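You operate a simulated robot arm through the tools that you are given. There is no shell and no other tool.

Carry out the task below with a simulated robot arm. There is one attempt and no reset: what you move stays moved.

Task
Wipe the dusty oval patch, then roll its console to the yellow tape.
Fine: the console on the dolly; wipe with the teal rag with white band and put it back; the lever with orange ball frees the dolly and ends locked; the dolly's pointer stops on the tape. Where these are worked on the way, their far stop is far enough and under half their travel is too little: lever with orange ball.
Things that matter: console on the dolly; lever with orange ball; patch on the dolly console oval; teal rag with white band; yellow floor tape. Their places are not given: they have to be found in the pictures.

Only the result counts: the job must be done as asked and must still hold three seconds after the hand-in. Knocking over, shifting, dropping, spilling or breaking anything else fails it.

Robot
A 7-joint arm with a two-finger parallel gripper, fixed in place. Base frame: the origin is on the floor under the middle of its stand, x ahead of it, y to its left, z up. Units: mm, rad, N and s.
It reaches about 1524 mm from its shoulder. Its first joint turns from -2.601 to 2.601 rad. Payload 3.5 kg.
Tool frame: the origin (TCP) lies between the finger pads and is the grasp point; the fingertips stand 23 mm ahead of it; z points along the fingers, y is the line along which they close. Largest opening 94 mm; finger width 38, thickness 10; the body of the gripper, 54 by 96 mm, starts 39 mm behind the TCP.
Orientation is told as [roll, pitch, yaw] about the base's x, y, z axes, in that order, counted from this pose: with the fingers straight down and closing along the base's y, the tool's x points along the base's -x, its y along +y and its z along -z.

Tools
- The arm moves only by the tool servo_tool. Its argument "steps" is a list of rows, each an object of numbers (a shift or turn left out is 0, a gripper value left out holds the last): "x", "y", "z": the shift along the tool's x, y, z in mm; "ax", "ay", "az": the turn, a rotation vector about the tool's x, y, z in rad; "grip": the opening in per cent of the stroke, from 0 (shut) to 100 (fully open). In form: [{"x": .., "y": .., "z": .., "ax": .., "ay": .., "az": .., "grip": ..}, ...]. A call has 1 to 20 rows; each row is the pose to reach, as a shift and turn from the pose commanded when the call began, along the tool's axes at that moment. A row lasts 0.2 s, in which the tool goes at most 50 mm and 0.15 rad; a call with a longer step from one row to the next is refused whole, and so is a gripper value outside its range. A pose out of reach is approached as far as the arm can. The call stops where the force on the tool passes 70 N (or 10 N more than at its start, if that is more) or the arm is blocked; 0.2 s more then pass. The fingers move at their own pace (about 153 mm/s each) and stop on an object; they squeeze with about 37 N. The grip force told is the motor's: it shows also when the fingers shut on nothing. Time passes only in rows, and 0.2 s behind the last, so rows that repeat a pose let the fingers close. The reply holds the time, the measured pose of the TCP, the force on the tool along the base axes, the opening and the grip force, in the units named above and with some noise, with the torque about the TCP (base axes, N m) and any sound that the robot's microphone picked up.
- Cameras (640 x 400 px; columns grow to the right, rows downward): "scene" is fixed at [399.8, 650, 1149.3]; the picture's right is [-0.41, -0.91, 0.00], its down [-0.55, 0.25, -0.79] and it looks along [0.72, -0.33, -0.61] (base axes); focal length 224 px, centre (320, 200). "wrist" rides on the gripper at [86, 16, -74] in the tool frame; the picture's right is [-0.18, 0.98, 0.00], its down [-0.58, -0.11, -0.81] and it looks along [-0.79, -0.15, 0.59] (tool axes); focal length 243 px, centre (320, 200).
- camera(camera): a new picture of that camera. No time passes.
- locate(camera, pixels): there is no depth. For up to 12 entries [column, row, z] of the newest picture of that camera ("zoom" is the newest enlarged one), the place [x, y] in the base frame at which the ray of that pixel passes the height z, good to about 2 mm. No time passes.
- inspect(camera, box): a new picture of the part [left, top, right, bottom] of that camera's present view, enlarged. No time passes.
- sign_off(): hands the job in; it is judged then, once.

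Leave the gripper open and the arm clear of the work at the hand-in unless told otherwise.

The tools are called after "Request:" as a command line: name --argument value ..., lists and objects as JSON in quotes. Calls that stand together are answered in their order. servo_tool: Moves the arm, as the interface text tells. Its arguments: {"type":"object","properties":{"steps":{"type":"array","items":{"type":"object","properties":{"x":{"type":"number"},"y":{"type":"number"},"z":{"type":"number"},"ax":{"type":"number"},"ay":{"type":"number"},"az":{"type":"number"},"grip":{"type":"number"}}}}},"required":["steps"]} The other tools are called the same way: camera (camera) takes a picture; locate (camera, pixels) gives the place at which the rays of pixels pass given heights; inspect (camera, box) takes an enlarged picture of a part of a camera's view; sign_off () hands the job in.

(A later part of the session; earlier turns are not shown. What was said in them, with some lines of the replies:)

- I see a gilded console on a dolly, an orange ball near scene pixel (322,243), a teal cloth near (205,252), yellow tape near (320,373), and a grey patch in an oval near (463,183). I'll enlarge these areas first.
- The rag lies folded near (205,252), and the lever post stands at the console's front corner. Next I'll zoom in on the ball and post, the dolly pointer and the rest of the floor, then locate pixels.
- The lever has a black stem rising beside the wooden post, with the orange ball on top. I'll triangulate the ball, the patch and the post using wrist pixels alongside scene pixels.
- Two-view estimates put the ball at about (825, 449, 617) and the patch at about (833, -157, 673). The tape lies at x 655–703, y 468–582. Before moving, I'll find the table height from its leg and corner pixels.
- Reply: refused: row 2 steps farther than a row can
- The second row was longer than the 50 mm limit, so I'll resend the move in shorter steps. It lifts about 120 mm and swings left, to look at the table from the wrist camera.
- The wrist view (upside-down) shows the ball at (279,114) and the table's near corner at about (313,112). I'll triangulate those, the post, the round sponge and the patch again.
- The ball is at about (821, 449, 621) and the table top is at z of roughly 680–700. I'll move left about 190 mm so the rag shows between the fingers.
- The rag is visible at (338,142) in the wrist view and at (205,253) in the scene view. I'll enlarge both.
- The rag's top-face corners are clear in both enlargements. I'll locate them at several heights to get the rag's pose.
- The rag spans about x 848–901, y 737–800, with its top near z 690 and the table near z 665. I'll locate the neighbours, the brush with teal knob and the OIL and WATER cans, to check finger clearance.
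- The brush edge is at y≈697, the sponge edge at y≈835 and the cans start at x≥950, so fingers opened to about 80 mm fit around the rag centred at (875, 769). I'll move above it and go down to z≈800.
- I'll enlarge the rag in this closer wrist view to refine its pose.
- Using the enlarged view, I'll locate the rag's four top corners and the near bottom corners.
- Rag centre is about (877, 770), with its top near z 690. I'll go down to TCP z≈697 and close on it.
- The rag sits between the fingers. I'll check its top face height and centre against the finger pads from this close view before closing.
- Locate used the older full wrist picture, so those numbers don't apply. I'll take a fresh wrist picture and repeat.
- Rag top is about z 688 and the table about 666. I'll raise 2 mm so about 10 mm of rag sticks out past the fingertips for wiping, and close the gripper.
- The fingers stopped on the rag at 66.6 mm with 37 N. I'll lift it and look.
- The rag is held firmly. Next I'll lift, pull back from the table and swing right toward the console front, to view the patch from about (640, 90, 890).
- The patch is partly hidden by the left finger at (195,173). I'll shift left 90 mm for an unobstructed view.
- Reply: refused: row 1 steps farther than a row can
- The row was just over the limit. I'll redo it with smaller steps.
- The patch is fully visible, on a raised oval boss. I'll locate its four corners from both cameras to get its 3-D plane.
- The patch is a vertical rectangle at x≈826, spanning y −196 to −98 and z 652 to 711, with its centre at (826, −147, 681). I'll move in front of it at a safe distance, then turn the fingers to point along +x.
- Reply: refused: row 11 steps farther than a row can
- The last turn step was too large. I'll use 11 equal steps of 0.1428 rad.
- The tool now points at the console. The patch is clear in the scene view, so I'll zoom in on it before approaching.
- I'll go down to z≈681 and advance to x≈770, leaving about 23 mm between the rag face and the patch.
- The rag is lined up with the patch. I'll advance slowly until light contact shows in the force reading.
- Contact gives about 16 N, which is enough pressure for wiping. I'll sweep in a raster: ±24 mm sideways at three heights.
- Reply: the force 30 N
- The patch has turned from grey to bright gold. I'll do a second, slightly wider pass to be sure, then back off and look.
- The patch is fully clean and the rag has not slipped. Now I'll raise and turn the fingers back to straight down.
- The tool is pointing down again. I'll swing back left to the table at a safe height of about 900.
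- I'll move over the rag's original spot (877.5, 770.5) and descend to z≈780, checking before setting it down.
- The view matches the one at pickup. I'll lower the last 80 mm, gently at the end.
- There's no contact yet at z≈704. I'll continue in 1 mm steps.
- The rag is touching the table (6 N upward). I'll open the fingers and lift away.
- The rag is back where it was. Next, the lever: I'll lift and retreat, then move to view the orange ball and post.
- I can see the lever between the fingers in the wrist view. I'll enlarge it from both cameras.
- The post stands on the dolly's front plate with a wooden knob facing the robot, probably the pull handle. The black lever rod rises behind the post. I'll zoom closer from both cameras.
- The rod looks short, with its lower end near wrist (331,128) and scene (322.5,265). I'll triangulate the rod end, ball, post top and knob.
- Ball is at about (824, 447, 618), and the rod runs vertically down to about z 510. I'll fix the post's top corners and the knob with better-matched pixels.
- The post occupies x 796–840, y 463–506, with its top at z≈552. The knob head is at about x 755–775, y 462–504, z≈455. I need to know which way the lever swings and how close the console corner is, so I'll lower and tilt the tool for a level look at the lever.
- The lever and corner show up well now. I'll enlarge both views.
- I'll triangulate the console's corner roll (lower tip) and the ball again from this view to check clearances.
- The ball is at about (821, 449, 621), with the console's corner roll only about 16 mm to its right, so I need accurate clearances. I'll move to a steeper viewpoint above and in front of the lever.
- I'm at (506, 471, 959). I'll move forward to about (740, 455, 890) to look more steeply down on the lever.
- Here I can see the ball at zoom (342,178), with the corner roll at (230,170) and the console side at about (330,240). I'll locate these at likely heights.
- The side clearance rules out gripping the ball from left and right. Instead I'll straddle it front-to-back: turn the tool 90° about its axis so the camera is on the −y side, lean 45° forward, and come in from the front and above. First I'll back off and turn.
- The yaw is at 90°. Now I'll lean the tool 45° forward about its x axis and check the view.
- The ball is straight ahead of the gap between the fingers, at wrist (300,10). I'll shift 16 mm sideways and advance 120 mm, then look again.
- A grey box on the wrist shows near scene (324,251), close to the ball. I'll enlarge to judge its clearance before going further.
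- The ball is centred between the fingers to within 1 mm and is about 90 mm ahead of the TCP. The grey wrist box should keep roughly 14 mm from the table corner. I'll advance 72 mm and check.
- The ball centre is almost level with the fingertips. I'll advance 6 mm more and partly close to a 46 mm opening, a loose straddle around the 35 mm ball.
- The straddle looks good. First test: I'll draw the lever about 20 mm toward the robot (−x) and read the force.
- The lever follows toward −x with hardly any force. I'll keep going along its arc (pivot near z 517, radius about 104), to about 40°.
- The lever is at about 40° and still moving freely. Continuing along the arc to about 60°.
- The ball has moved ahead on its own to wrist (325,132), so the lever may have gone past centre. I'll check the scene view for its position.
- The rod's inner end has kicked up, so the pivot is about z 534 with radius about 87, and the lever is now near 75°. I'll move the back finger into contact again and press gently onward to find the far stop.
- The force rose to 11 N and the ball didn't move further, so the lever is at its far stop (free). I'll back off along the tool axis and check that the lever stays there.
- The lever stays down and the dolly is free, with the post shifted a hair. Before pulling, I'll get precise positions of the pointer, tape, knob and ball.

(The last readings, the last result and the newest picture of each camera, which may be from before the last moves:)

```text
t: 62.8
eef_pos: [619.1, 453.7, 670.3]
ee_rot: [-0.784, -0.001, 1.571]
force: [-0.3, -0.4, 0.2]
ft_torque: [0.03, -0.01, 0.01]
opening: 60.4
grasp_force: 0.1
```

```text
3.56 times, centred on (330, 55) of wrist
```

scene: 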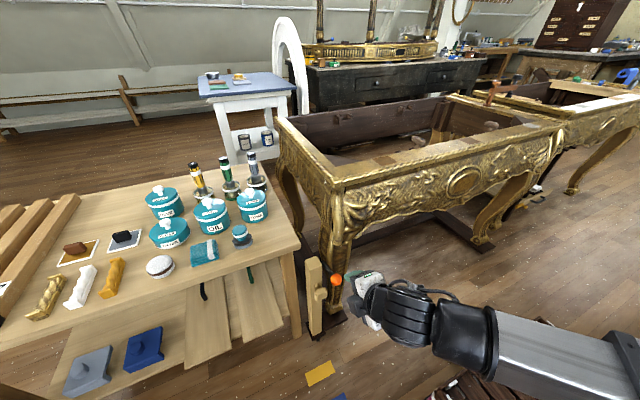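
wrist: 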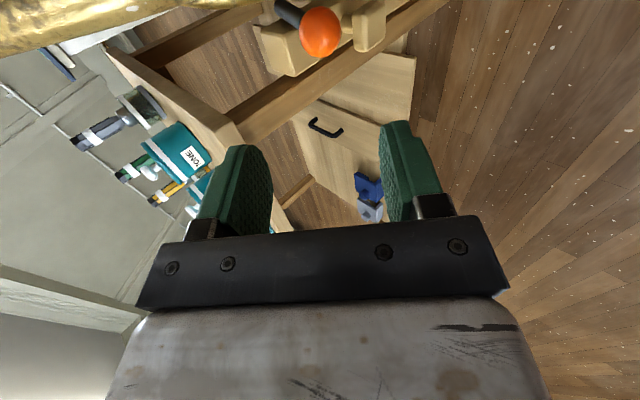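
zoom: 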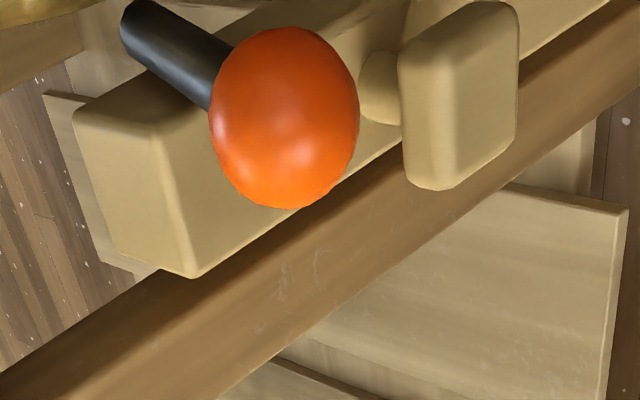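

The lever ball now rests at about (732, 448, 555). The pointer is near x≈798, y≈485, so the dolly must come about 119 mm toward the robot. I'll turn the tool back to its normal roll, then point it down to get a good look at the knob.

Request:
servo_tool --steps '[{"az": 0.1428, "z": -5}, {"az": 0.2856, "z": -10}, {"az": 0.4284, "z": -15}, {"az": 0.5712, "z": -20}, {"az": 0.714, "z": -20}, {"az": 0.8568, "z": -20}, {"az": 0.9996, "z": -20}, {"az": 1.1424, "z": -20}, {"az": 1.2852, "z": -20}, {"az": 1.428, "z": -20}, {"az": 1.5708, "z": -20}]'

Request:
servo_tool --steps '[{"ay": 0.131}, {"ay": 0.262}, {"ay": 0.393}, {"ay": 0.524}, {"ay": 0.655}, {"ay": 0.785}]'

Request:
camera --camera "wrist"

```text
t: 65.2
eef_pos: [603.7, 455.8, 684.6]
ee_rot: [0.004, -0.786, -0.005]
force: [0.6, -0.4, 0.1]
ft_torque: [0.03, -0.03, 0.04]
opening: 60.3
grasp_force: 0.0
```

```text
t: 66.6
eef_pos: [604.2, 455.1, 685.1]
ee_rot: [-0.001, 0.001, -0.001]
force: [0.3, 0.0, 0.3]
ft_torque: [0.01, -0.01, 0.0]
opening: 60.2
grasp_force: 0.1
```

```text
taken
```

wrist: 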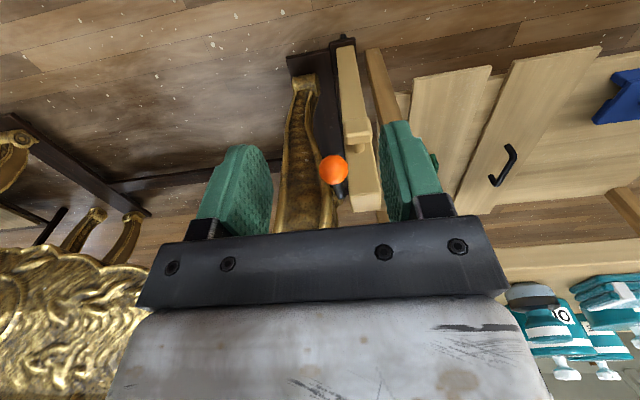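

The pointer shows at wrist (341,37), with the knob partly behind the right finger. I'll shift a bit left and lower for a closer look at the knob.

Request:
servo_tool --steps '[{"x": 0, "y": 12, "z": 40}, {"x": 0, "y": 24, "z": 75}, {"x": 0, "y": 32, "z": 85}]'

Request:
camera --camera "wrist"

Request:
inspect --camera "wrist" --box '[270, 80, 390, 220]'

Request:
inspect --camera "scene" --box '[300, 255, 356, 305]'

```text
t: 67.4
eef_pos: [603.7, 486.5, 598.5]
ee_rot: [0.0, 0.0, -0.001]
force: [0.1, -0.1, -0.1]
ft_torque: [0.0, -0.01, 0.03]
opening: 60.2
grasp_force: 0.1
```

```text
taken
```

wrist: 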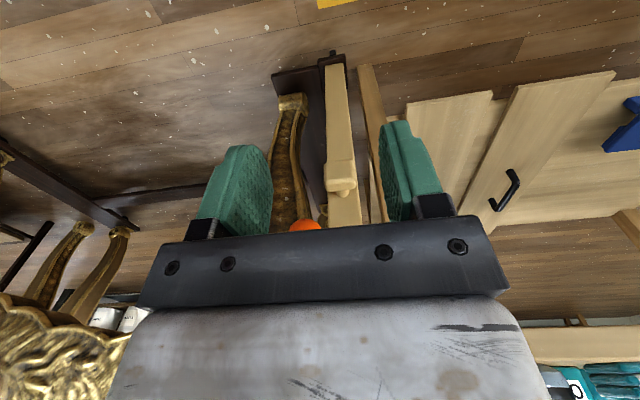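

```text
2.86 times, centred on (330, 150) of wrist
```

zoom: 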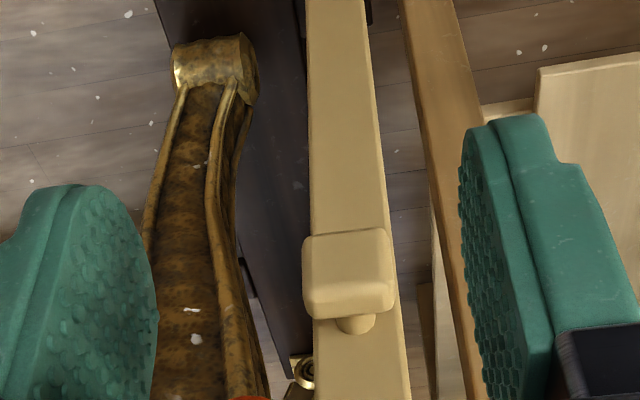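

```text
8.00 times, centred on (328, 280) of scene
```

zoom: 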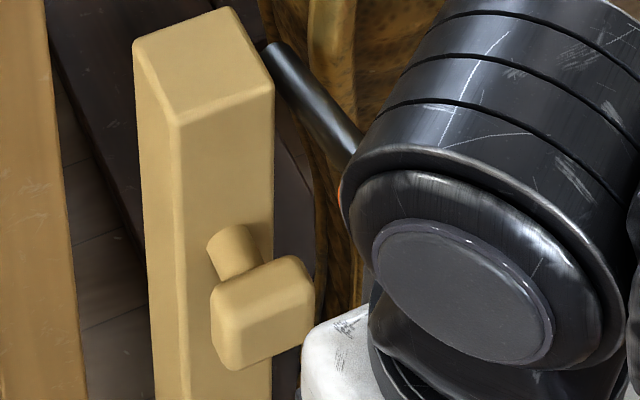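

Now the knob head is clear: front-face centre at about wrist (339.8,172.7) and scene (322.4,296). I'll triangulate it, along with its edges and the pointer.

Request:
locate --camera "wrist" --pixels '[[339.8, 172.7, 430], [339.8, 172.7, 460], [324, 163.5, 430], [324, 163.5, 460], [354.3, 160, 430], [354.3, 160, 460], [324.8, 186.5, 460], [355.5, 182.5, 460], [342.5, 193, 470], [333, 52.5, 10], [333, 52.5, 30]]'

Request:
locate --camera "scene" --pixels '[[322.4, 296, 430], [322.4, 296, 460], [327.2, 297, 430], [327.2, 297, 460], [317.7, 301, 430], [317.7, 301, 460], [327, 290.8, 460], [317.3, 294.7, 460], [316, 285, 470], [318, 340.3, 10], [318, 340.3, 30]]'

```text
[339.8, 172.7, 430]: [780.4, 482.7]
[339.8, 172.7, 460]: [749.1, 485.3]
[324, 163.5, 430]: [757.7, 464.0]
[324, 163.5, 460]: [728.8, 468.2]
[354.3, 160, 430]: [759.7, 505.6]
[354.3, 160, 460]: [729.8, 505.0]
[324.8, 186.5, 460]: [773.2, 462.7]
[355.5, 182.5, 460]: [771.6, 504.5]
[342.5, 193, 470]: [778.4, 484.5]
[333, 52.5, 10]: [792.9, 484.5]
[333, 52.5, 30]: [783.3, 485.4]
```

```text
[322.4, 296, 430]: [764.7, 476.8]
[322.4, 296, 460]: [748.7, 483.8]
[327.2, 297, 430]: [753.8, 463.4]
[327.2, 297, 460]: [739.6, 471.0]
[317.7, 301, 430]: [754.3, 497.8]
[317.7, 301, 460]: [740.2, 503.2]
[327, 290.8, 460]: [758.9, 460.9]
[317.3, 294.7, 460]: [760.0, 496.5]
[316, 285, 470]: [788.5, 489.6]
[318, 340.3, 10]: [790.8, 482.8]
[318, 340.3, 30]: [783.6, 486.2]
```

Knob head: front face at x≈749, y 464–505, z 437–482. I'll turn the fingers to point along +x here, in free space, and then lower to knob height.

Request:
servo_tool --steps '[{"ay": -0.1428, "x": 3}, {"ay": -0.2856, "x": 6}, {"ay": -0.4284, "x": 9}, {"ay": -0.5712, "x": 12}, {"ay": -0.714, "x": 15}, {"ay": -0.8568, "x": 18}, {"ay": -0.9996, "x": 20}, {"ay": -1.1424, "x": 20}, {"ay": -1.2852, "x": 20}, {"ay": -1.428, "x": 20}, {"ay": -1.5708, "x": 20}, {"ay": -1.5708, "x": 20}]'

Request:
camera --camera "scene"

Request:
locate --camera "scene" --pixels '[[540, 320, 150], [440, 395, 150], [540, 320, 0]]'

```text
t: 70.0
eef_pos: [584.3, 487.7, 599.3]
ee_rot: [2.862, -1.569, -2.864]
force: [-0.6, 0.3, -0.2]
ft_torque: [0.02, -0.01, 0.0]
opening: 60.2
grasp_force: 0.0
```

```text
taken
```

scene: 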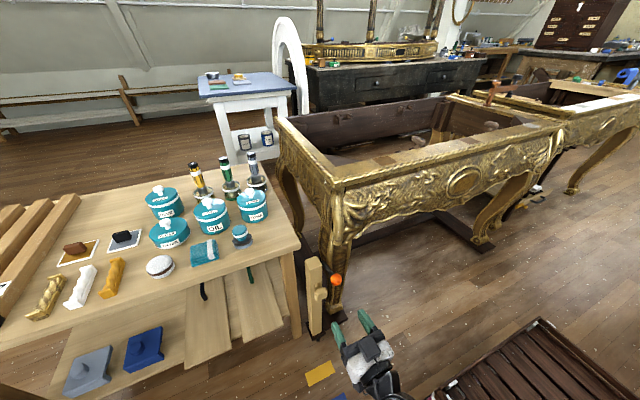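

```text
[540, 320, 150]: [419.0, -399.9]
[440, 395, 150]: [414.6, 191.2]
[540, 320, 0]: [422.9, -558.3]
```

The tool is pointing along +x. I'll go straight down to knob height (z≈459) and then forward to x≈700, keeping below the lever ball.

Request:
servo_tool --steps '[{"x": 45, "y": -1}, {"x": 90, "y": -2}, {"x": 130, "y": -3}, {"x": 140, "y": -3, "z": 20}, {"x": 140, "y": -3, "z": 60}, {"x": 140, "y": -3, "z": 100}, {"x": 140, "y": -3, "z": 116}]'

Request:
camera --camera "wrist"

Request:
inspect --camera "scene" --box '[280, 240, 400, 330]'

```text
t: 71.6
eef_pos: [701.7, 484.0, 459.7]
ee_rot: [-2.198, -1.569, 2.199]
force: [-0.6, 0.0, 0.1]
ft_torque: [-0.04, 0.04, -0.03]
opening: 60.0
grasp_force: 0.0
```

```text
taken
```

wrist: 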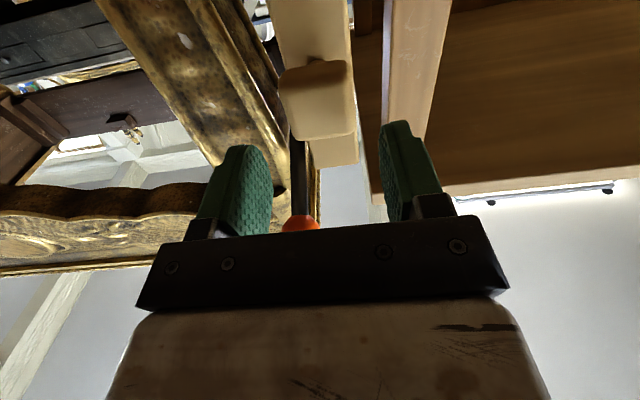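

```text
4.44 times, centred on (340, 285) of scene
```

zoom: 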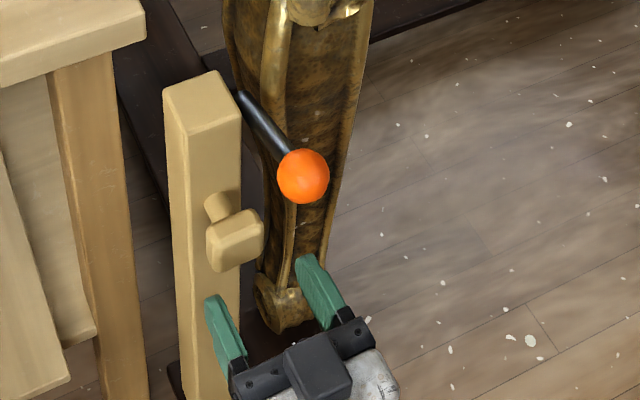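

The knob is well aligned between the fingers. I'll advance 58 mm and close on the knob head.

Request:
servo_tool --steps '[{"z": 25}, {"z": 45}, {"z": 58}, {"z": 58, "grip": 20}, {"z": 58, "grip": 20}, {"z": 58, "grip": 20}]'

Request:
camera --camera "wrist"

Request:
inspect --camera "scene" --box '[280, 240, 400, 330]'

```text
t: 73.0
eef_pos: [758.4, 484.0, 459.1]
ee_rot: [0.095, -1.57, -0.096]
force: [-4.3, 1.0, -6.2]
ft_torque: [0.15, -0.92, -0.46]
opening: 41.8
grasp_force: 44.9
```

```text
taken
```

wrist: 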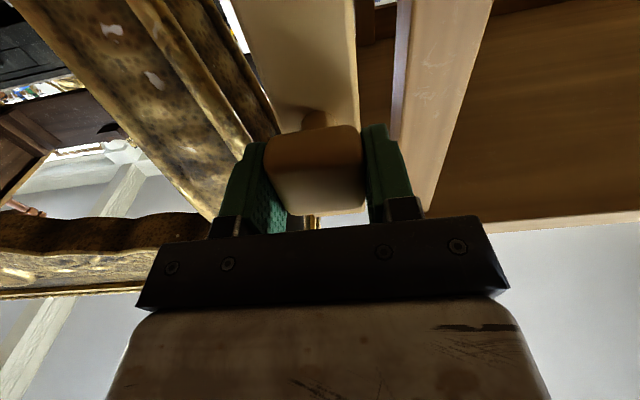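

```text
4.44 times, centred on (340, 285) of scene
```

zoom: 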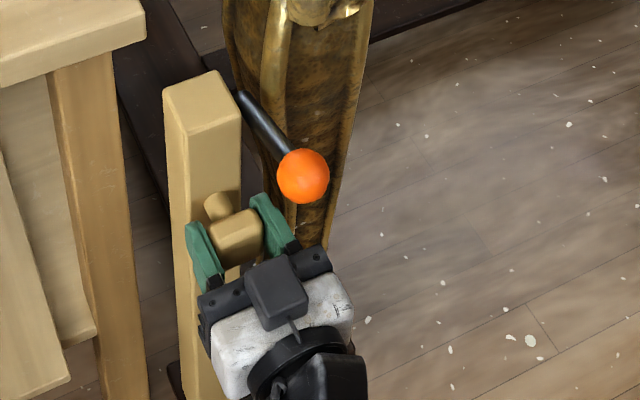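

The grip is firm on the knob (41.8 mm). I'll pull slowly toward the robot by 20 mm and see if the dolly follows.

Request:
servo_tool --steps '[{"z": -3}, {"z": -7}, {"z": -11}, {"z": -15}, {"z": -20}, {"z": -20}]'

Request:
inspect --camera "scene" --box '[280, 240, 400, 330]'

Request:
inspect --camera "scene" --box '[290, 325, 354, 395]'

```text
t: 74.4
eef_pos: [737.9, 484.3, 458.1]
ee_rot: [-0.161, -1.572, 0.161]
force: [-1.2, 1.0, -6.4]
ft_torque: [0.09, 0.14, 0.07]
opening: 41.6
grasp_force: 45.2
```

```text
4.44 times, centred on (340, 285) of scene
```

zoom: 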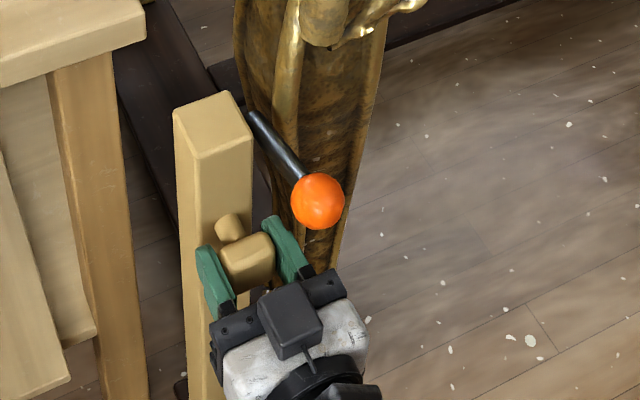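

```text
5.71 times, centred on (322, 360) of scene
```

zoom: 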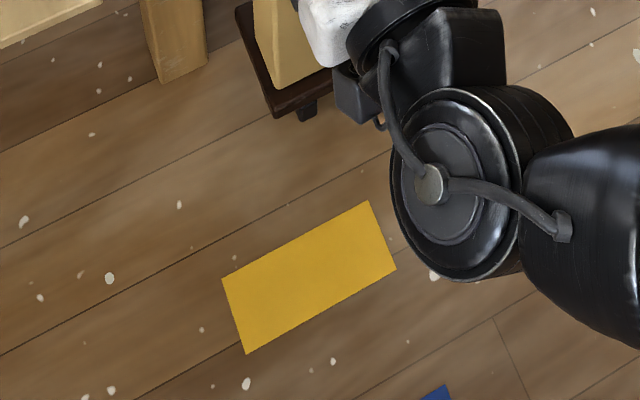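

The dolly follows: the pointer moved from zoom (297,87) to (307,113) for 20 mm. By my estimates about 87 mm remain. I'll pull 60 mm more, slowly.

Request:
servo_tool --steps '[{"z": -5}, {"z": -10}, {"z": -15}, {"z": -20}, {"z": -25}, {"z": -30}, {"z": -35}, {"z": -40}, {"z": -45}, {"z": -50}, {"z": -54}, {"z": -57}, {"z": -60}, {"z": -60}]'

Request:
inspect --camera "scene" --box '[290, 325, 354, 395]'

Request:
camera --camera "scene"

```text
t: 77.4
eef_pos: [677.8, 484.4, 458.8]
ee_rot: [-0.334, -1.572, 0.336]
force: [1.4, 2.4, -13.7]
ft_torque: [0.23, -1.13, 0.02]
opening: 41.9
grasp_force: 44.6
```

```text
5.71 times, centred on (322, 360) of scene
```

zoom: 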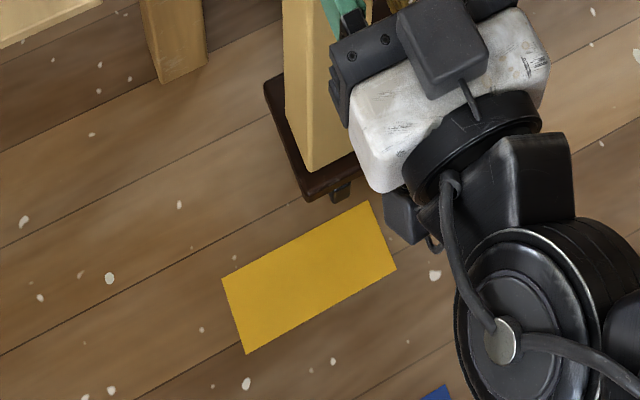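

```text
taken
```

scene: 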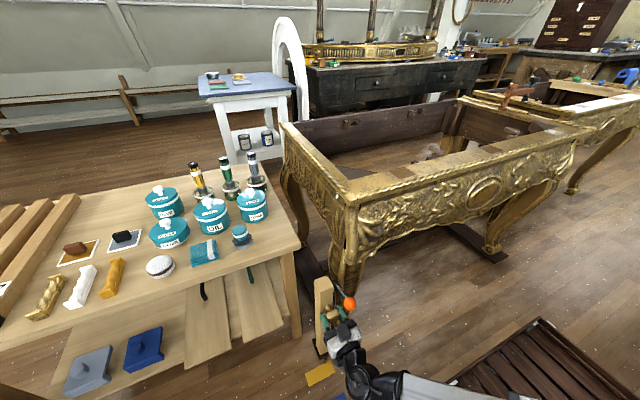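

The pointer is now at zoom (342,195), just short of the tape. I'll enlarge further.

Request:
inspect --camera "scene" --box '[310, 345, 342, 375]'

Request:
locate --camera "zoom" --pixels '[[320, 200, 0]]'

```text
13.33 times, centred on (326, 360) of scene
```

zoom: 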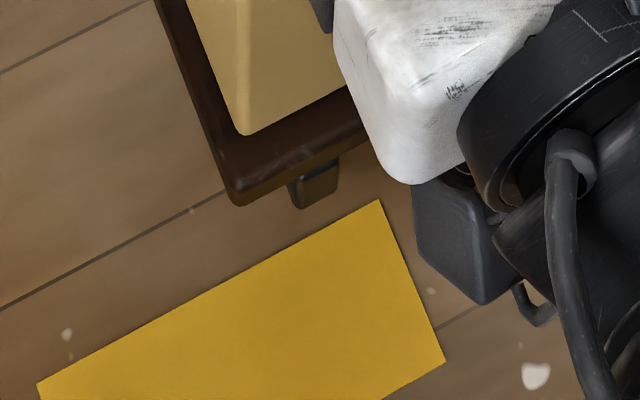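

```text
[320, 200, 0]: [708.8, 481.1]
```

The pointer block's front is at the tape's far edge. I'll locate the tape corners and pointer in this enlarged view to size the last move.

Request:
locate --camera "zoom" --pixels '[[378, 200, 0], [445, 360, 0], [37, 383, 0], [320, 202, 10], [320, 202, 20], [314, 172, 20], [314, 172, 30], [300, 208, 10], [338, 192, 10]]'

```text
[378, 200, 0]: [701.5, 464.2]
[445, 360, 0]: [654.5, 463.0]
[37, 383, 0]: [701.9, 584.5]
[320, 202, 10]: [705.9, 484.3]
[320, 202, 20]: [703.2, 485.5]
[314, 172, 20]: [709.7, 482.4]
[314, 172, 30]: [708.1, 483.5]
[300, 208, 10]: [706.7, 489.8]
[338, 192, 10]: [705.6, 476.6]
```

Tape spans x 654.5–701.7 and the pointer front is at about x 704.5, y 484. I'll pull another 26 mm to put it on the middle of the tape.

Request:
servo_tool --steps '[{"z": -4}, {"z": -8}, {"z": -12}, {"z": -16}, {"z": -20}, {"z": -23}, {"z": -25}, {"z": -26}, {"z": -26}, {"z": -26}]'

Request:
inspect --camera "scene" --box '[310, 345, 342, 385]'

```text
t: 79.6
eef_pos: [653.3, 483.0, 458.6]
ee_rot: [-0.229, -1.57, 0.228]
force: [3.6, -0.1, -15.7]
ft_torque: [0.1, -0.14, -0.04]
opening: 41.9
grasp_force: 45.3
```

```text
10.00 times, centred on (326, 365) of scene
```

zoom: 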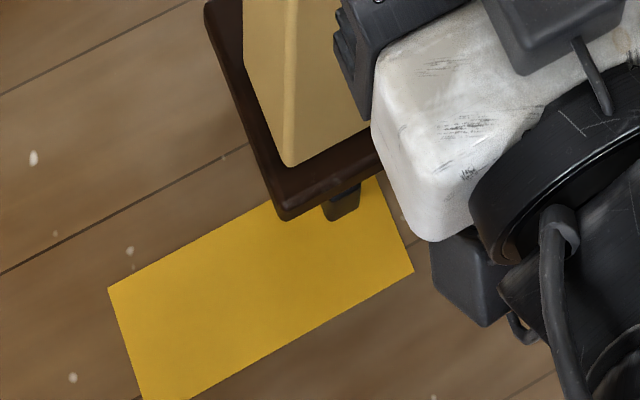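

The pointer is over the tape now. I'll locate its front bottom edge.

Request:
locate --camera "zoom" --pixels '[[345, 217, 0], [345, 217, 10], [345, 217, 20], [340, 193, 20], [377, 177, 0], [413, 270, 0]]'

```text
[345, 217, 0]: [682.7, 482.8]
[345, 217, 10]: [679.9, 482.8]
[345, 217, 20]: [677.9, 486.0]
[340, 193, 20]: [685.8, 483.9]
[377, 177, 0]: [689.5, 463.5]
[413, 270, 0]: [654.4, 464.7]
```

The pointer's front is at x≈679, right at the tape's mid-line. I'll open the fingers gently and back away along −x, then check nothing rolled.

Request:
servo_tool --steps '[{"z": 0, "grip": 50}, {"z": 0, "grip": 58}, {"z": 0, "grip": 64}, {"z": 0, "grip": 64}, {"z": -20}, {"z": -50}, {"z": -85}]'

Request:
inspect --camera "scene" --box '[310, 345, 342, 385]'

Request:
camera --camera "scene"

Request:
camera --camera "wrist"

```text
t: 81.2
eef_pos: [568.2, 484.4, 460.3]
ee_rot: [0.656, -1.571, -0.656]
force: [0.7, -0.1, 0.1]
ft_torque: [0.0, 0.0, 0.02]
opening: 60.2
grasp_force: 0.1
```

```text
10.00 times, centred on (326, 365) of scene
```

zoom: 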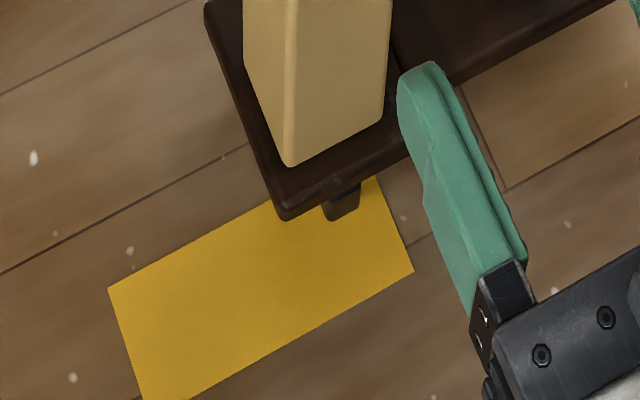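

```text
taken
```

scene: 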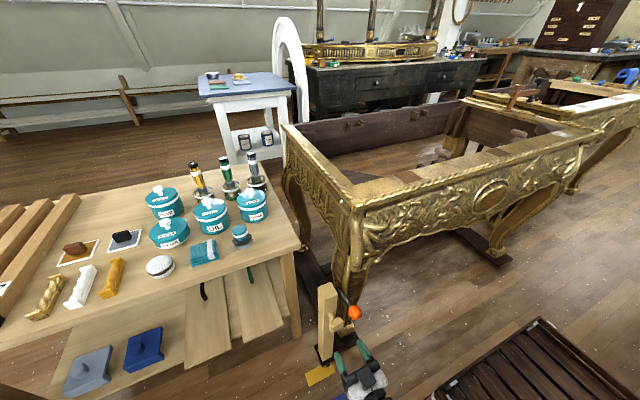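

```text
taken
```

wrist: 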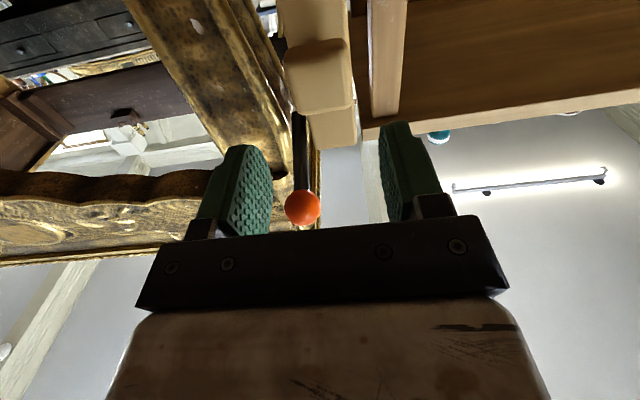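

The pointer stayed put on the tape. Now I'll return the lever to locked. I'll retreat, rise clear of the ball, and turn the tool back into the 45° straddle pose.

Request:
servo_tool --steps '[{"z": -40}, {"z": -60, "x": -30}, {"z": -60, "x": -75}, {"z": -60, "x": -120}, {"z": -60, "x": -165}, {"z": -60, "x": -210, "y": -10}, {"z": -40, "x": -240, "y": -28}]'

Request:
servo_tool --steps '[{"ay": 0.131}, {"ay": 0.262}, {"ay": 0.393}, {"ay": 0.524}, {"ay": 0.655}, {"ay": 0.785}]'

Request:
servo_tool --steps '[{"az": -0.1428}, {"az": -0.2856}, {"az": -0.4284}, {"az": -0.5712}, {"az": -0.714}, {"az": -0.8568}, {"az": -0.9996}, {"az": -1.1424}, {"az": -1.2852}, {"az": -1.428}, {"az": -1.5708}, {"az": -1.5708}]'

Request:
camera --camera "wrist"

Request:
camera --camera "scene"

```text
t: 82.8
eef_pos: [527.4, 455.6, 699.4]
ee_rot: [0.989, -1.571, -0.989]
force: [0.4, 0.9, 0.0]
ft_torque: [-0.03, 0.01, 0.0]
opening: 60.1
grasp_force: 0.0
```

```text
t: 84.2
eef_pos: [527.9, 456.1, 699.3]
ee_rot: [0.0, -0.782, 0.003]
force: [-0.6, -0.4, -0.3]
ft_torque: [-0.01, 0.01, -0.03]
opening: 60.3
grasp_force: 0.0
```

```text
t: 86.8
eef_pos: [528.2, 455.6, 700.3]
ee_rot: [-0.785, 0.001, 1.572]
force: [-0.4, 1.0, 0.5]
ft_torque: [-0.04, 0.02, -0.02]
opening: 60.0
grasp_force: 0.1
```

```text
taken
```

wrist: 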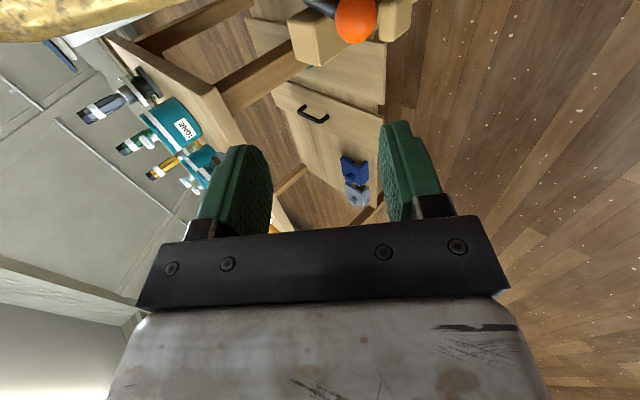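

```text
taken
```

scene: 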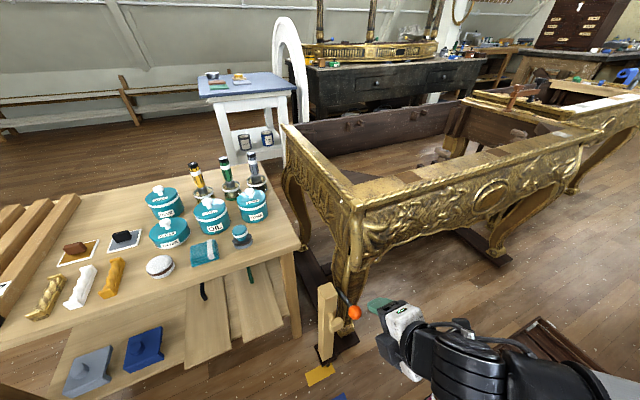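

The ball is at wrist (356,19) and scene (354,312.5). I'll triangulate it.

Request:
inspect --camera "scene" --box '[320, 280, 384, 330]'

Request:
locate --camera "wrist" --pixels '[[356, 19, 530], [356, 19, 550], [356, 19, 570]]'

Request:
locate --camera "scene" --pixels '[[354, 312.5, 530], [354, 312.5, 550], [354, 312.5, 570]]'

```text
8.00 times, centred on (352, 305) of scene
```

zoom: 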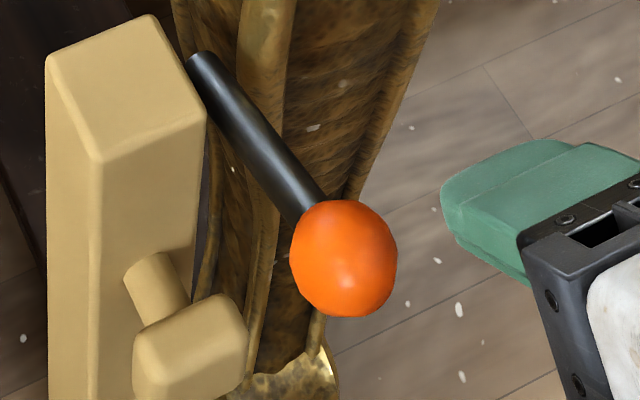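

```text
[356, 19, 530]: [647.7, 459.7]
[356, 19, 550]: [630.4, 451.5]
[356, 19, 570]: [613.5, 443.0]
```

```text
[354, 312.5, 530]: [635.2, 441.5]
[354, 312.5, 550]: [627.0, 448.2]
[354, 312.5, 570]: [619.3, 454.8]
```

Ball is at about (626.5, 449, 554). I'll shift 34 mm along tool y and advance 115 mm, then check alignment.

Request:
servo_tool --steps '[{"y": 17, "z": 30}, {"y": 34, "z": 65}, {"y": 34, "z": 100}, {"y": 34, "z": 120}]'

Request:
camera --camera "wrist"

```text
t: 87.8
eef_pos: [588.9, 456.5, 590.3]
ee_rot: [-0.785, -0.001, 1.572]
force: [-0.7, 0.2, 0.2]
ft_torque: [0.02, 0.05, 0.0]
opening: 60.3
grasp_force: 0.2
```

```text
taken
```

wrist: 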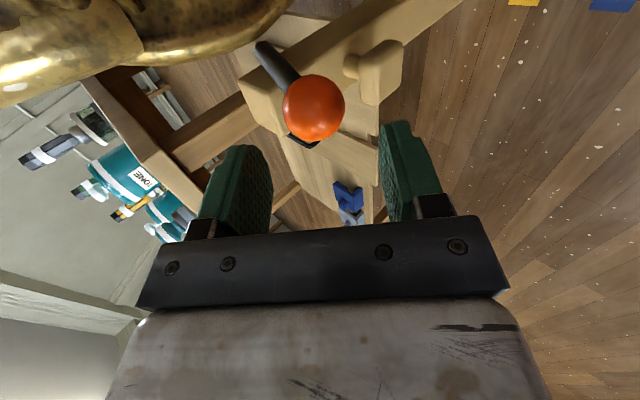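

The ball is centred ahead at (314,107). I'll advance the remaining 36 mm and partly close to 46 mm.

Request:
servo_tool --steps '[{"z": 15}, {"z": 28}, {"z": 36}, {"z": 36, "grip": 49}, {"z": 36, "grip": 49}]'

Request:
inspect --camera "wrist" --box '[200, 20, 460, 200]'

```text
t: 89.0
eef_pos: [614.2, 454.8, 565.1]
ee_rot: [-0.786, 0.0, 1.571]
force: [0.1, 0.6, -0.1]
ft_torque: [0.01, -0.02, 0.02]
opening: 46.1
grasp_force: 0.0
```

```text
2.22 times, centred on (330, 110) of wrist
```

zoom: 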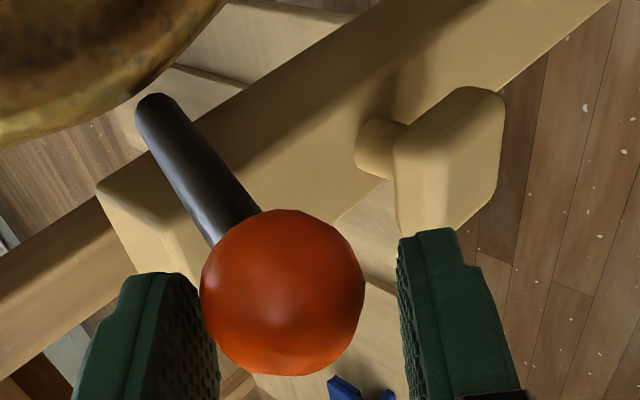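

The fingers straddle the ball without contact. I'll now lift the lever back along its arc, first to about 45°.

Request:
servo_tool --steps '[{"y": -6.3, "z": 0}, {"y": -14.5, "z": -4}, {"y": -22.8, "z": -8.1}, {"y": -30.2, "z": -10.1}, {"y": -37.6, "z": -12.1}, {"y": -45.2, "z": -13}, {"y": -52.9, "z": -14}, {"y": -52.9, "z": -14}]'

Request:
camera --camera "wrist"

Request:
inspect --camera "scene" --box '[310, 345, 342, 385]'

```text
t: 90.8
eef_pos: [640.3, 456.3, 612.4]
ee_rot: [-0.786, 0.0, 1.572]
force: [-0.3, -0.1, -0.6]
ft_torque: [-0.01, -0.01, 0.0]
opening: 46.4
grasp_force: 0.6
```

```text
taken
```

wrist: 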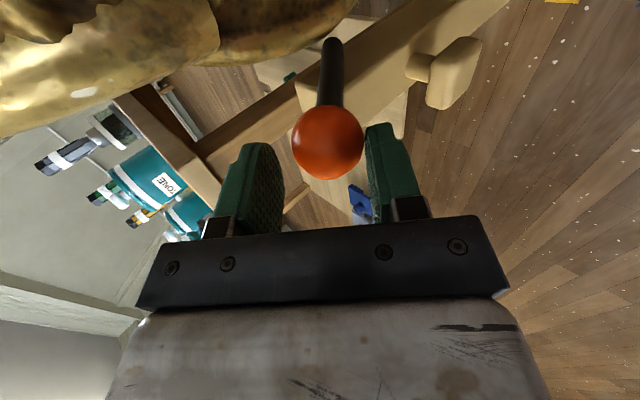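

```text
10.00 times, centred on (326, 365) of scene
```

zoom: 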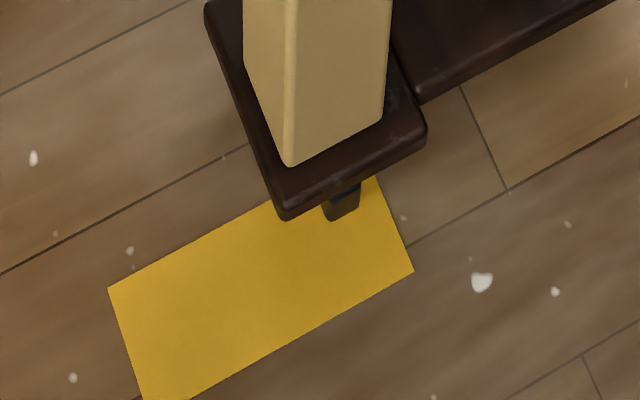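

The lever is at about 42° and the dolly hasn't moved. Continuing along the arc to about 10°.

Request:
servo_tool --steps '[{"y": -7.6, "z": 0.3}, {"y": -15.3, "z": 1.3}, {"y": -22.6, "z": 3}, {"y": -30, "z": 5.3}, {"y": -37, "z": 8.3}, {"y": -44, "z": 11.8}, {"y": -50, "z": 15.5}, {"y": -50, "z": 15.5}]'

Request:
camera --camera "wrist"

Request:
inspect --camera "scene" --box '[310, 345, 342, 385]'

```text
t: 92.6
eef_pos: [686.5, 455.7, 637.2]
ee_rot: [-0.787, 0.0, 1.571]
force: [-0.5, 0.1, -0.4]
ft_torque: [0.0, 0.03, 0.0]
opening: 46.1
grasp_force: 0.1
```

```text
taken
```

wrist: 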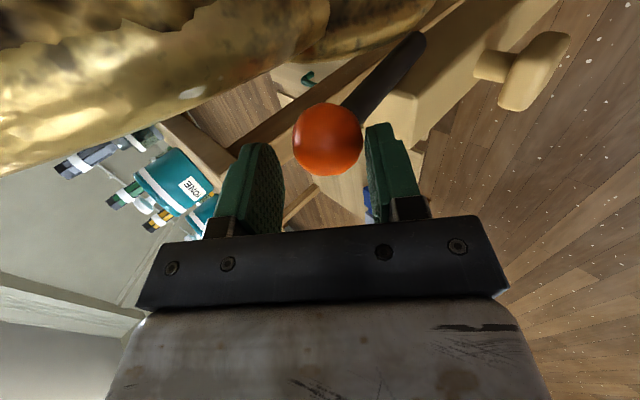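

```text
10.00 times, centred on (326, 365) of scene
```

zoom: 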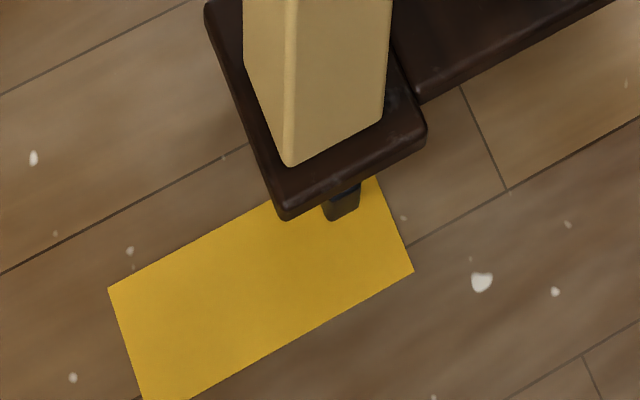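

The lever is at about 10°. I'll finish in small steps to upright, watching for the stop.

Request:
servo_tool --steps '[{"y": -3.2, "z": 2.6}, {"y": -6.5, "z": 5}, {"y": -9.5, "z": 7.8}, {"y": -12, "z": 10.2}, {"y": -12, "z": 10.2}]'

Request:
inspect --camera "wrist" --box '[200, 20, 460, 200]'

Request:
inspect --camera "scene" --box '[310, 345, 342, 385]'

```text
t: 93.8
eef_pos: [703.1, 457.0, 637.8]
ee_rot: [-0.784, 0.001, 1.57]
force: [-0.6, 1.5, -1.3]
ft_torque: [0.0, 0.0, -0.04]
opening: 46.7
grasp_force: 0.0
```

```text
2.22 times, centred on (330, 110) of wrist
```

zoom: 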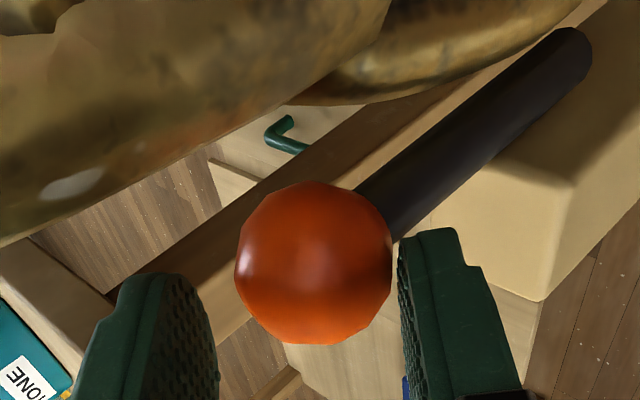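

```text
10.00 times, centred on (326, 365) of scene
```

zoom: 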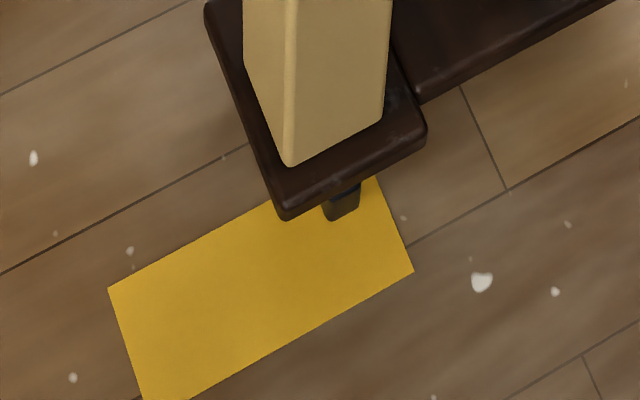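

The ball is at about x 714, which matches upright. I'll press a few more millimetres to confirm it's at its original stop.

Request:
servo_tool --steps '[{"y": -1.4, "z": 1.4}, {"y": -2.8, "z": 2.8}, {"y": -2.8, "z": 2.8}]'

Request:
inspect --camera "wrist" --box '[200, 20, 460, 200]'

```text
t: 94.6
eef_pos: [706.9, 454.9, 638.5]
ee_rot: [-0.784, 0.0, 1.571]
force: [-9.3, 0.1, -4.1]
ft_torque: [-0.01, 0.26, -0.11]
opening: 50.4
grasp_force: 4.9
```

```text
2.22 times, centred on (330, 110) of wrist
```

zoom: 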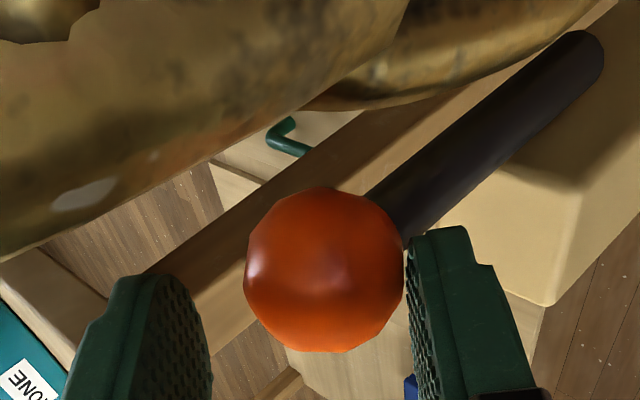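

The force rose to 9 N with the lever upright, so it's at its locked stop. I'll relieve the pressure, open, and back away along the tool axis.

Request:
servo_tool --steps '[{"y": 3, "z": -3, "grip": 64}, {"y": 5, "z": -6, "grip": 64}, {"y": 3, "z": -25}, {"y": 3, "z": -65}, {"y": 3, "z": -105}, {"y": 3, "z": -150}]'

Request:
camera --camera "wrist"

Request:
camera --camera "scene"

Request:
inspect --camera "scene" --box '[310, 345, 342, 385]'

Request:
inspect --camera "scene" --box '[300, 250, 390, 320]'

```text
t: 96.0
eef_pos: [598.3, 455.6, 740.9]
ee_rot: [-0.785, 0.0, 1.571]
force: [-0.8, 0.2, 0.8]
ft_torque: [-0.04, 0.02, 0.02]
opening: 60.2
grasp_force: 0.0
```

```text
taken
```

wrist: 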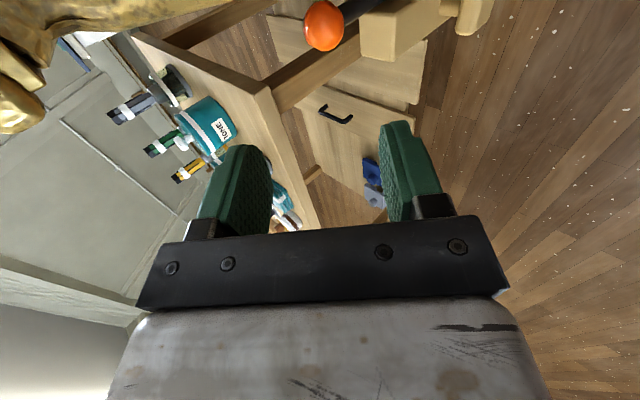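

```text
taken
```

scene: 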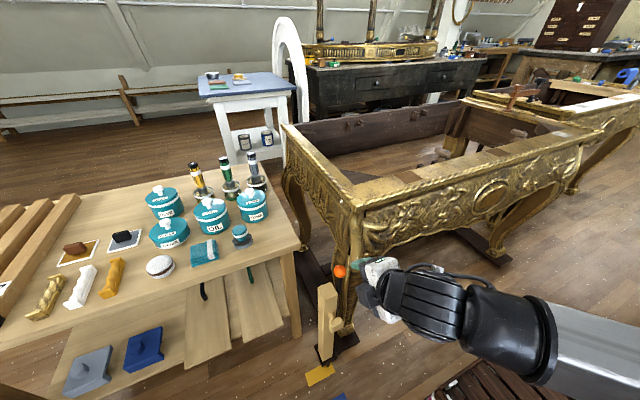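

```text
10.00 times, centred on (326, 365) of scene
```

zoom: 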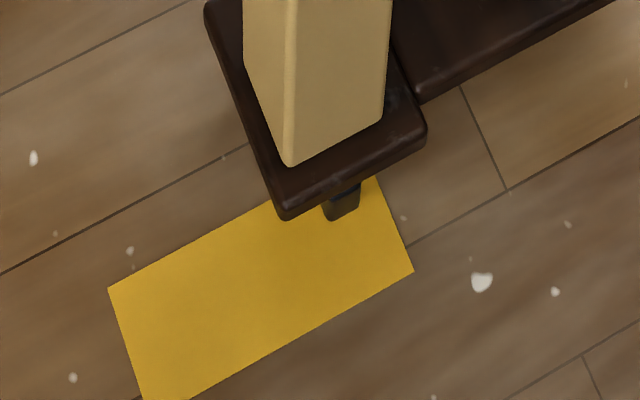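

```text
5.71 times, centred on (345, 285) of scene
```

zoom: 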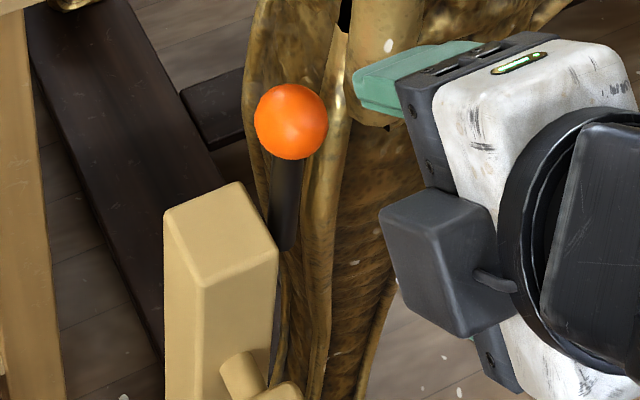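

The lever stands upright and the pointer is steady on the tape. I'll confirm the ball's position, then retreat to a clear pose with the gripper open.

Request:
locate --camera "scene" --pixels '[[339.9, 271.2, 600], [339.9, 271.2, 620], [339.9, 271.2, 640]]'

Request:
locate --camera "wrist" --pixels '[[324, 26, 600], [324, 26, 620], [324, 26, 640]]'

Request:
servo_tool --steps '[{"z": -45, "grip": 100}, {"z": -90}, {"z": -130, "x": 20}, {"z": -150, "x": 60}, {"z": -150, "x": 105}, {"z": -150, "x": 150}, {"z": -150, "x": 195}, {"z": -150, "x": 240}]'

```text
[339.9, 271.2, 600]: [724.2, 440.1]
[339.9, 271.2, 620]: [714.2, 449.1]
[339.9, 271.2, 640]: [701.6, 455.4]
```

```text
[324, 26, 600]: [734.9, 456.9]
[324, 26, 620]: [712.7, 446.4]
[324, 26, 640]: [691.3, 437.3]
```

```text
t: 97.8
eef_pos: [548.0, 244.1, 856.7]
ee_rot: [-0.785, 0.0, 1.573]
force: [0.2, -0.3, -0.6]
ft_torque: [-0.05, -0.04, -0.01]
opening: 94.1
grasp_force: 0.0
out of reach, approached as far as the arm can: row 6, 7, 8
```

Ball position (≈713, 448, 620) confirms the lever is upright relative to the moved dolly. The arm is clear. I'll take final pictures to check the whole scene.

Request:
camera --camera "scene"

Request:
inspect --camera "scene" --box '[140, 180, 300, 300]'

Request:
inspect --camera "scene" --box '[440, 160, 560, 240]'

Request:
inspect --camera "scene" --box '[290, 240, 390, 400]'

```text
taken
```

scene: 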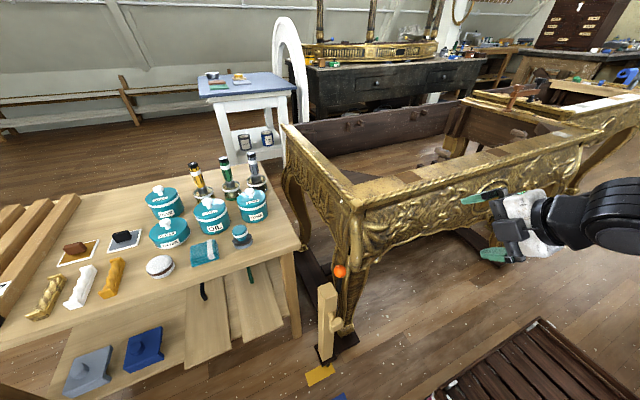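

```text
3.33 times, centred on (220, 240) of scene
```

zoom: 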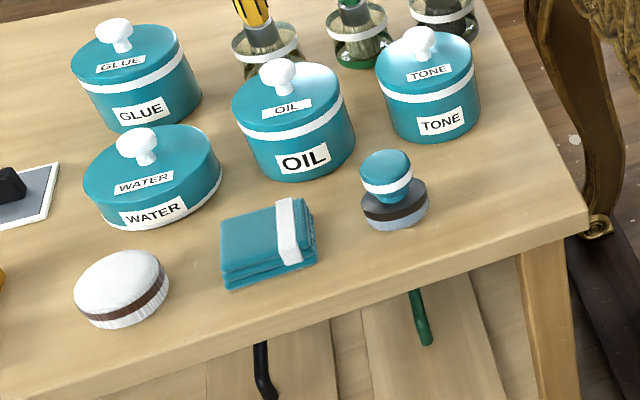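

```text
5.00 times, centred on (500, 200) of scene
```

zoom: 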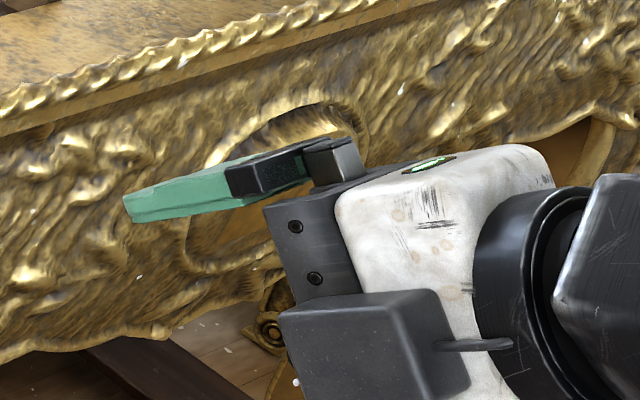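

```text
2.50 times, centred on (340, 320) of scene
```

zoom: 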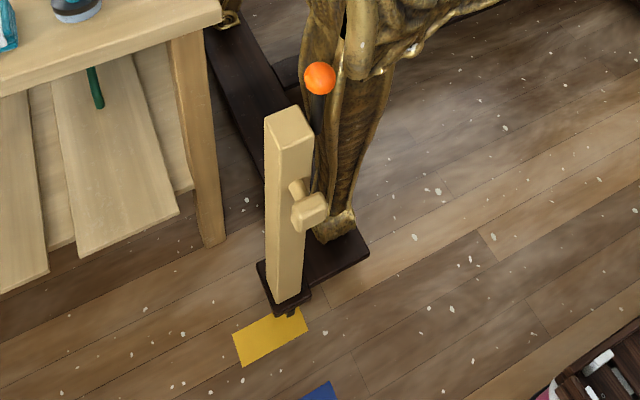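

Everything is in place: rag back, patch clean, lever upright and pointer on the tape. I'll ease the arm to a comfortably reachable, clear pose before handing in.

Request:
servo_tool --steps '[{"x": -40, "z": 10}, {"x": -80, "z": 20}, {"x": -80, "z": 20}, {"x": -80, "z": 20}]'

Request:
inspect --camera "scene" --box '[310, 345, 342, 385]'

Request:
inspect --camera "scene" --box '[440, 160, 560, 240]'

```text
t: 98.8
eef_pos: [562.4, 325.1, 841.5]
ee_rot: [-0.786, -0.001, 1.57]
force: [0.0, -0.5, -0.5]
ft_torque: [0.0, -0.02, 0.03]
opening: 93.8
grasp_force: 0.1
```

```text
10.00 times, centred on (326, 365) of scene
```

zoom: 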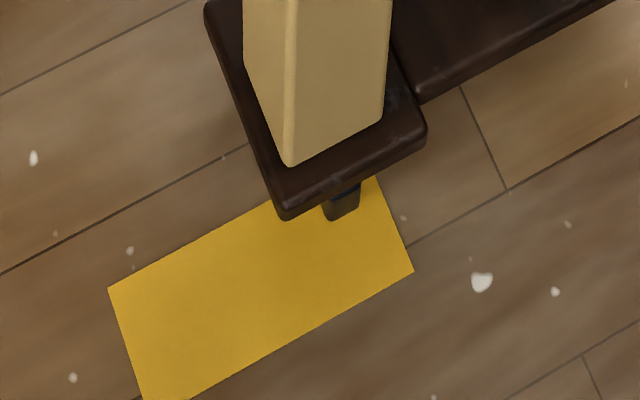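

```text
5.00 times, centred on (500, 200) of scene
```

zoom: 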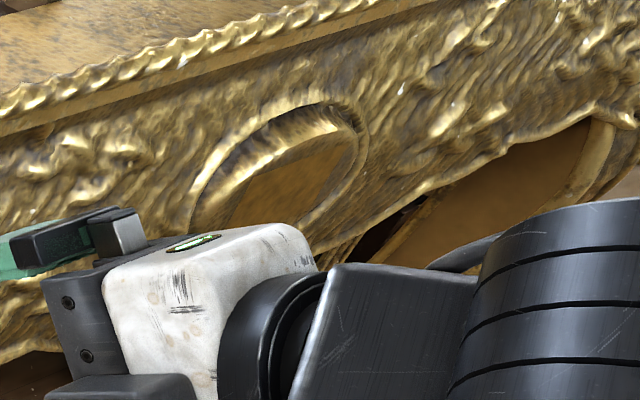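

The pointer rests on the yellow tape, the lever is locked upright, and the oval is clean. The rag is back in its place, and the arm is clear with the gripper open. Handing in.

Request:
sign_off

```text
The job is handed in.
```

The job is done and handed in; the sign-off only confirmed receipt, so I have no verdict on whether it passed.

- **Patch:** the dusty patch on the oval went from grey to clean gold after two wiping passes with the teal rag.
- **Rag:** it is back at its original spot on the table, and the items around it look unmoved.
- **Dolly:** I swung the lever to its far stop to free the dolly, then pulled it about 105 mm toward the robot by the knob on its post. The pointer stopped near the middle of the yellow tape (x≈679 on a tape spanning 655–702) and stayed there in every later picture.
- **Lever:** it is upright again, pushed until it met its stop. I did not test the lock by pushing the dolly.
- **Arm:** it is clear of the work with the gripper open.
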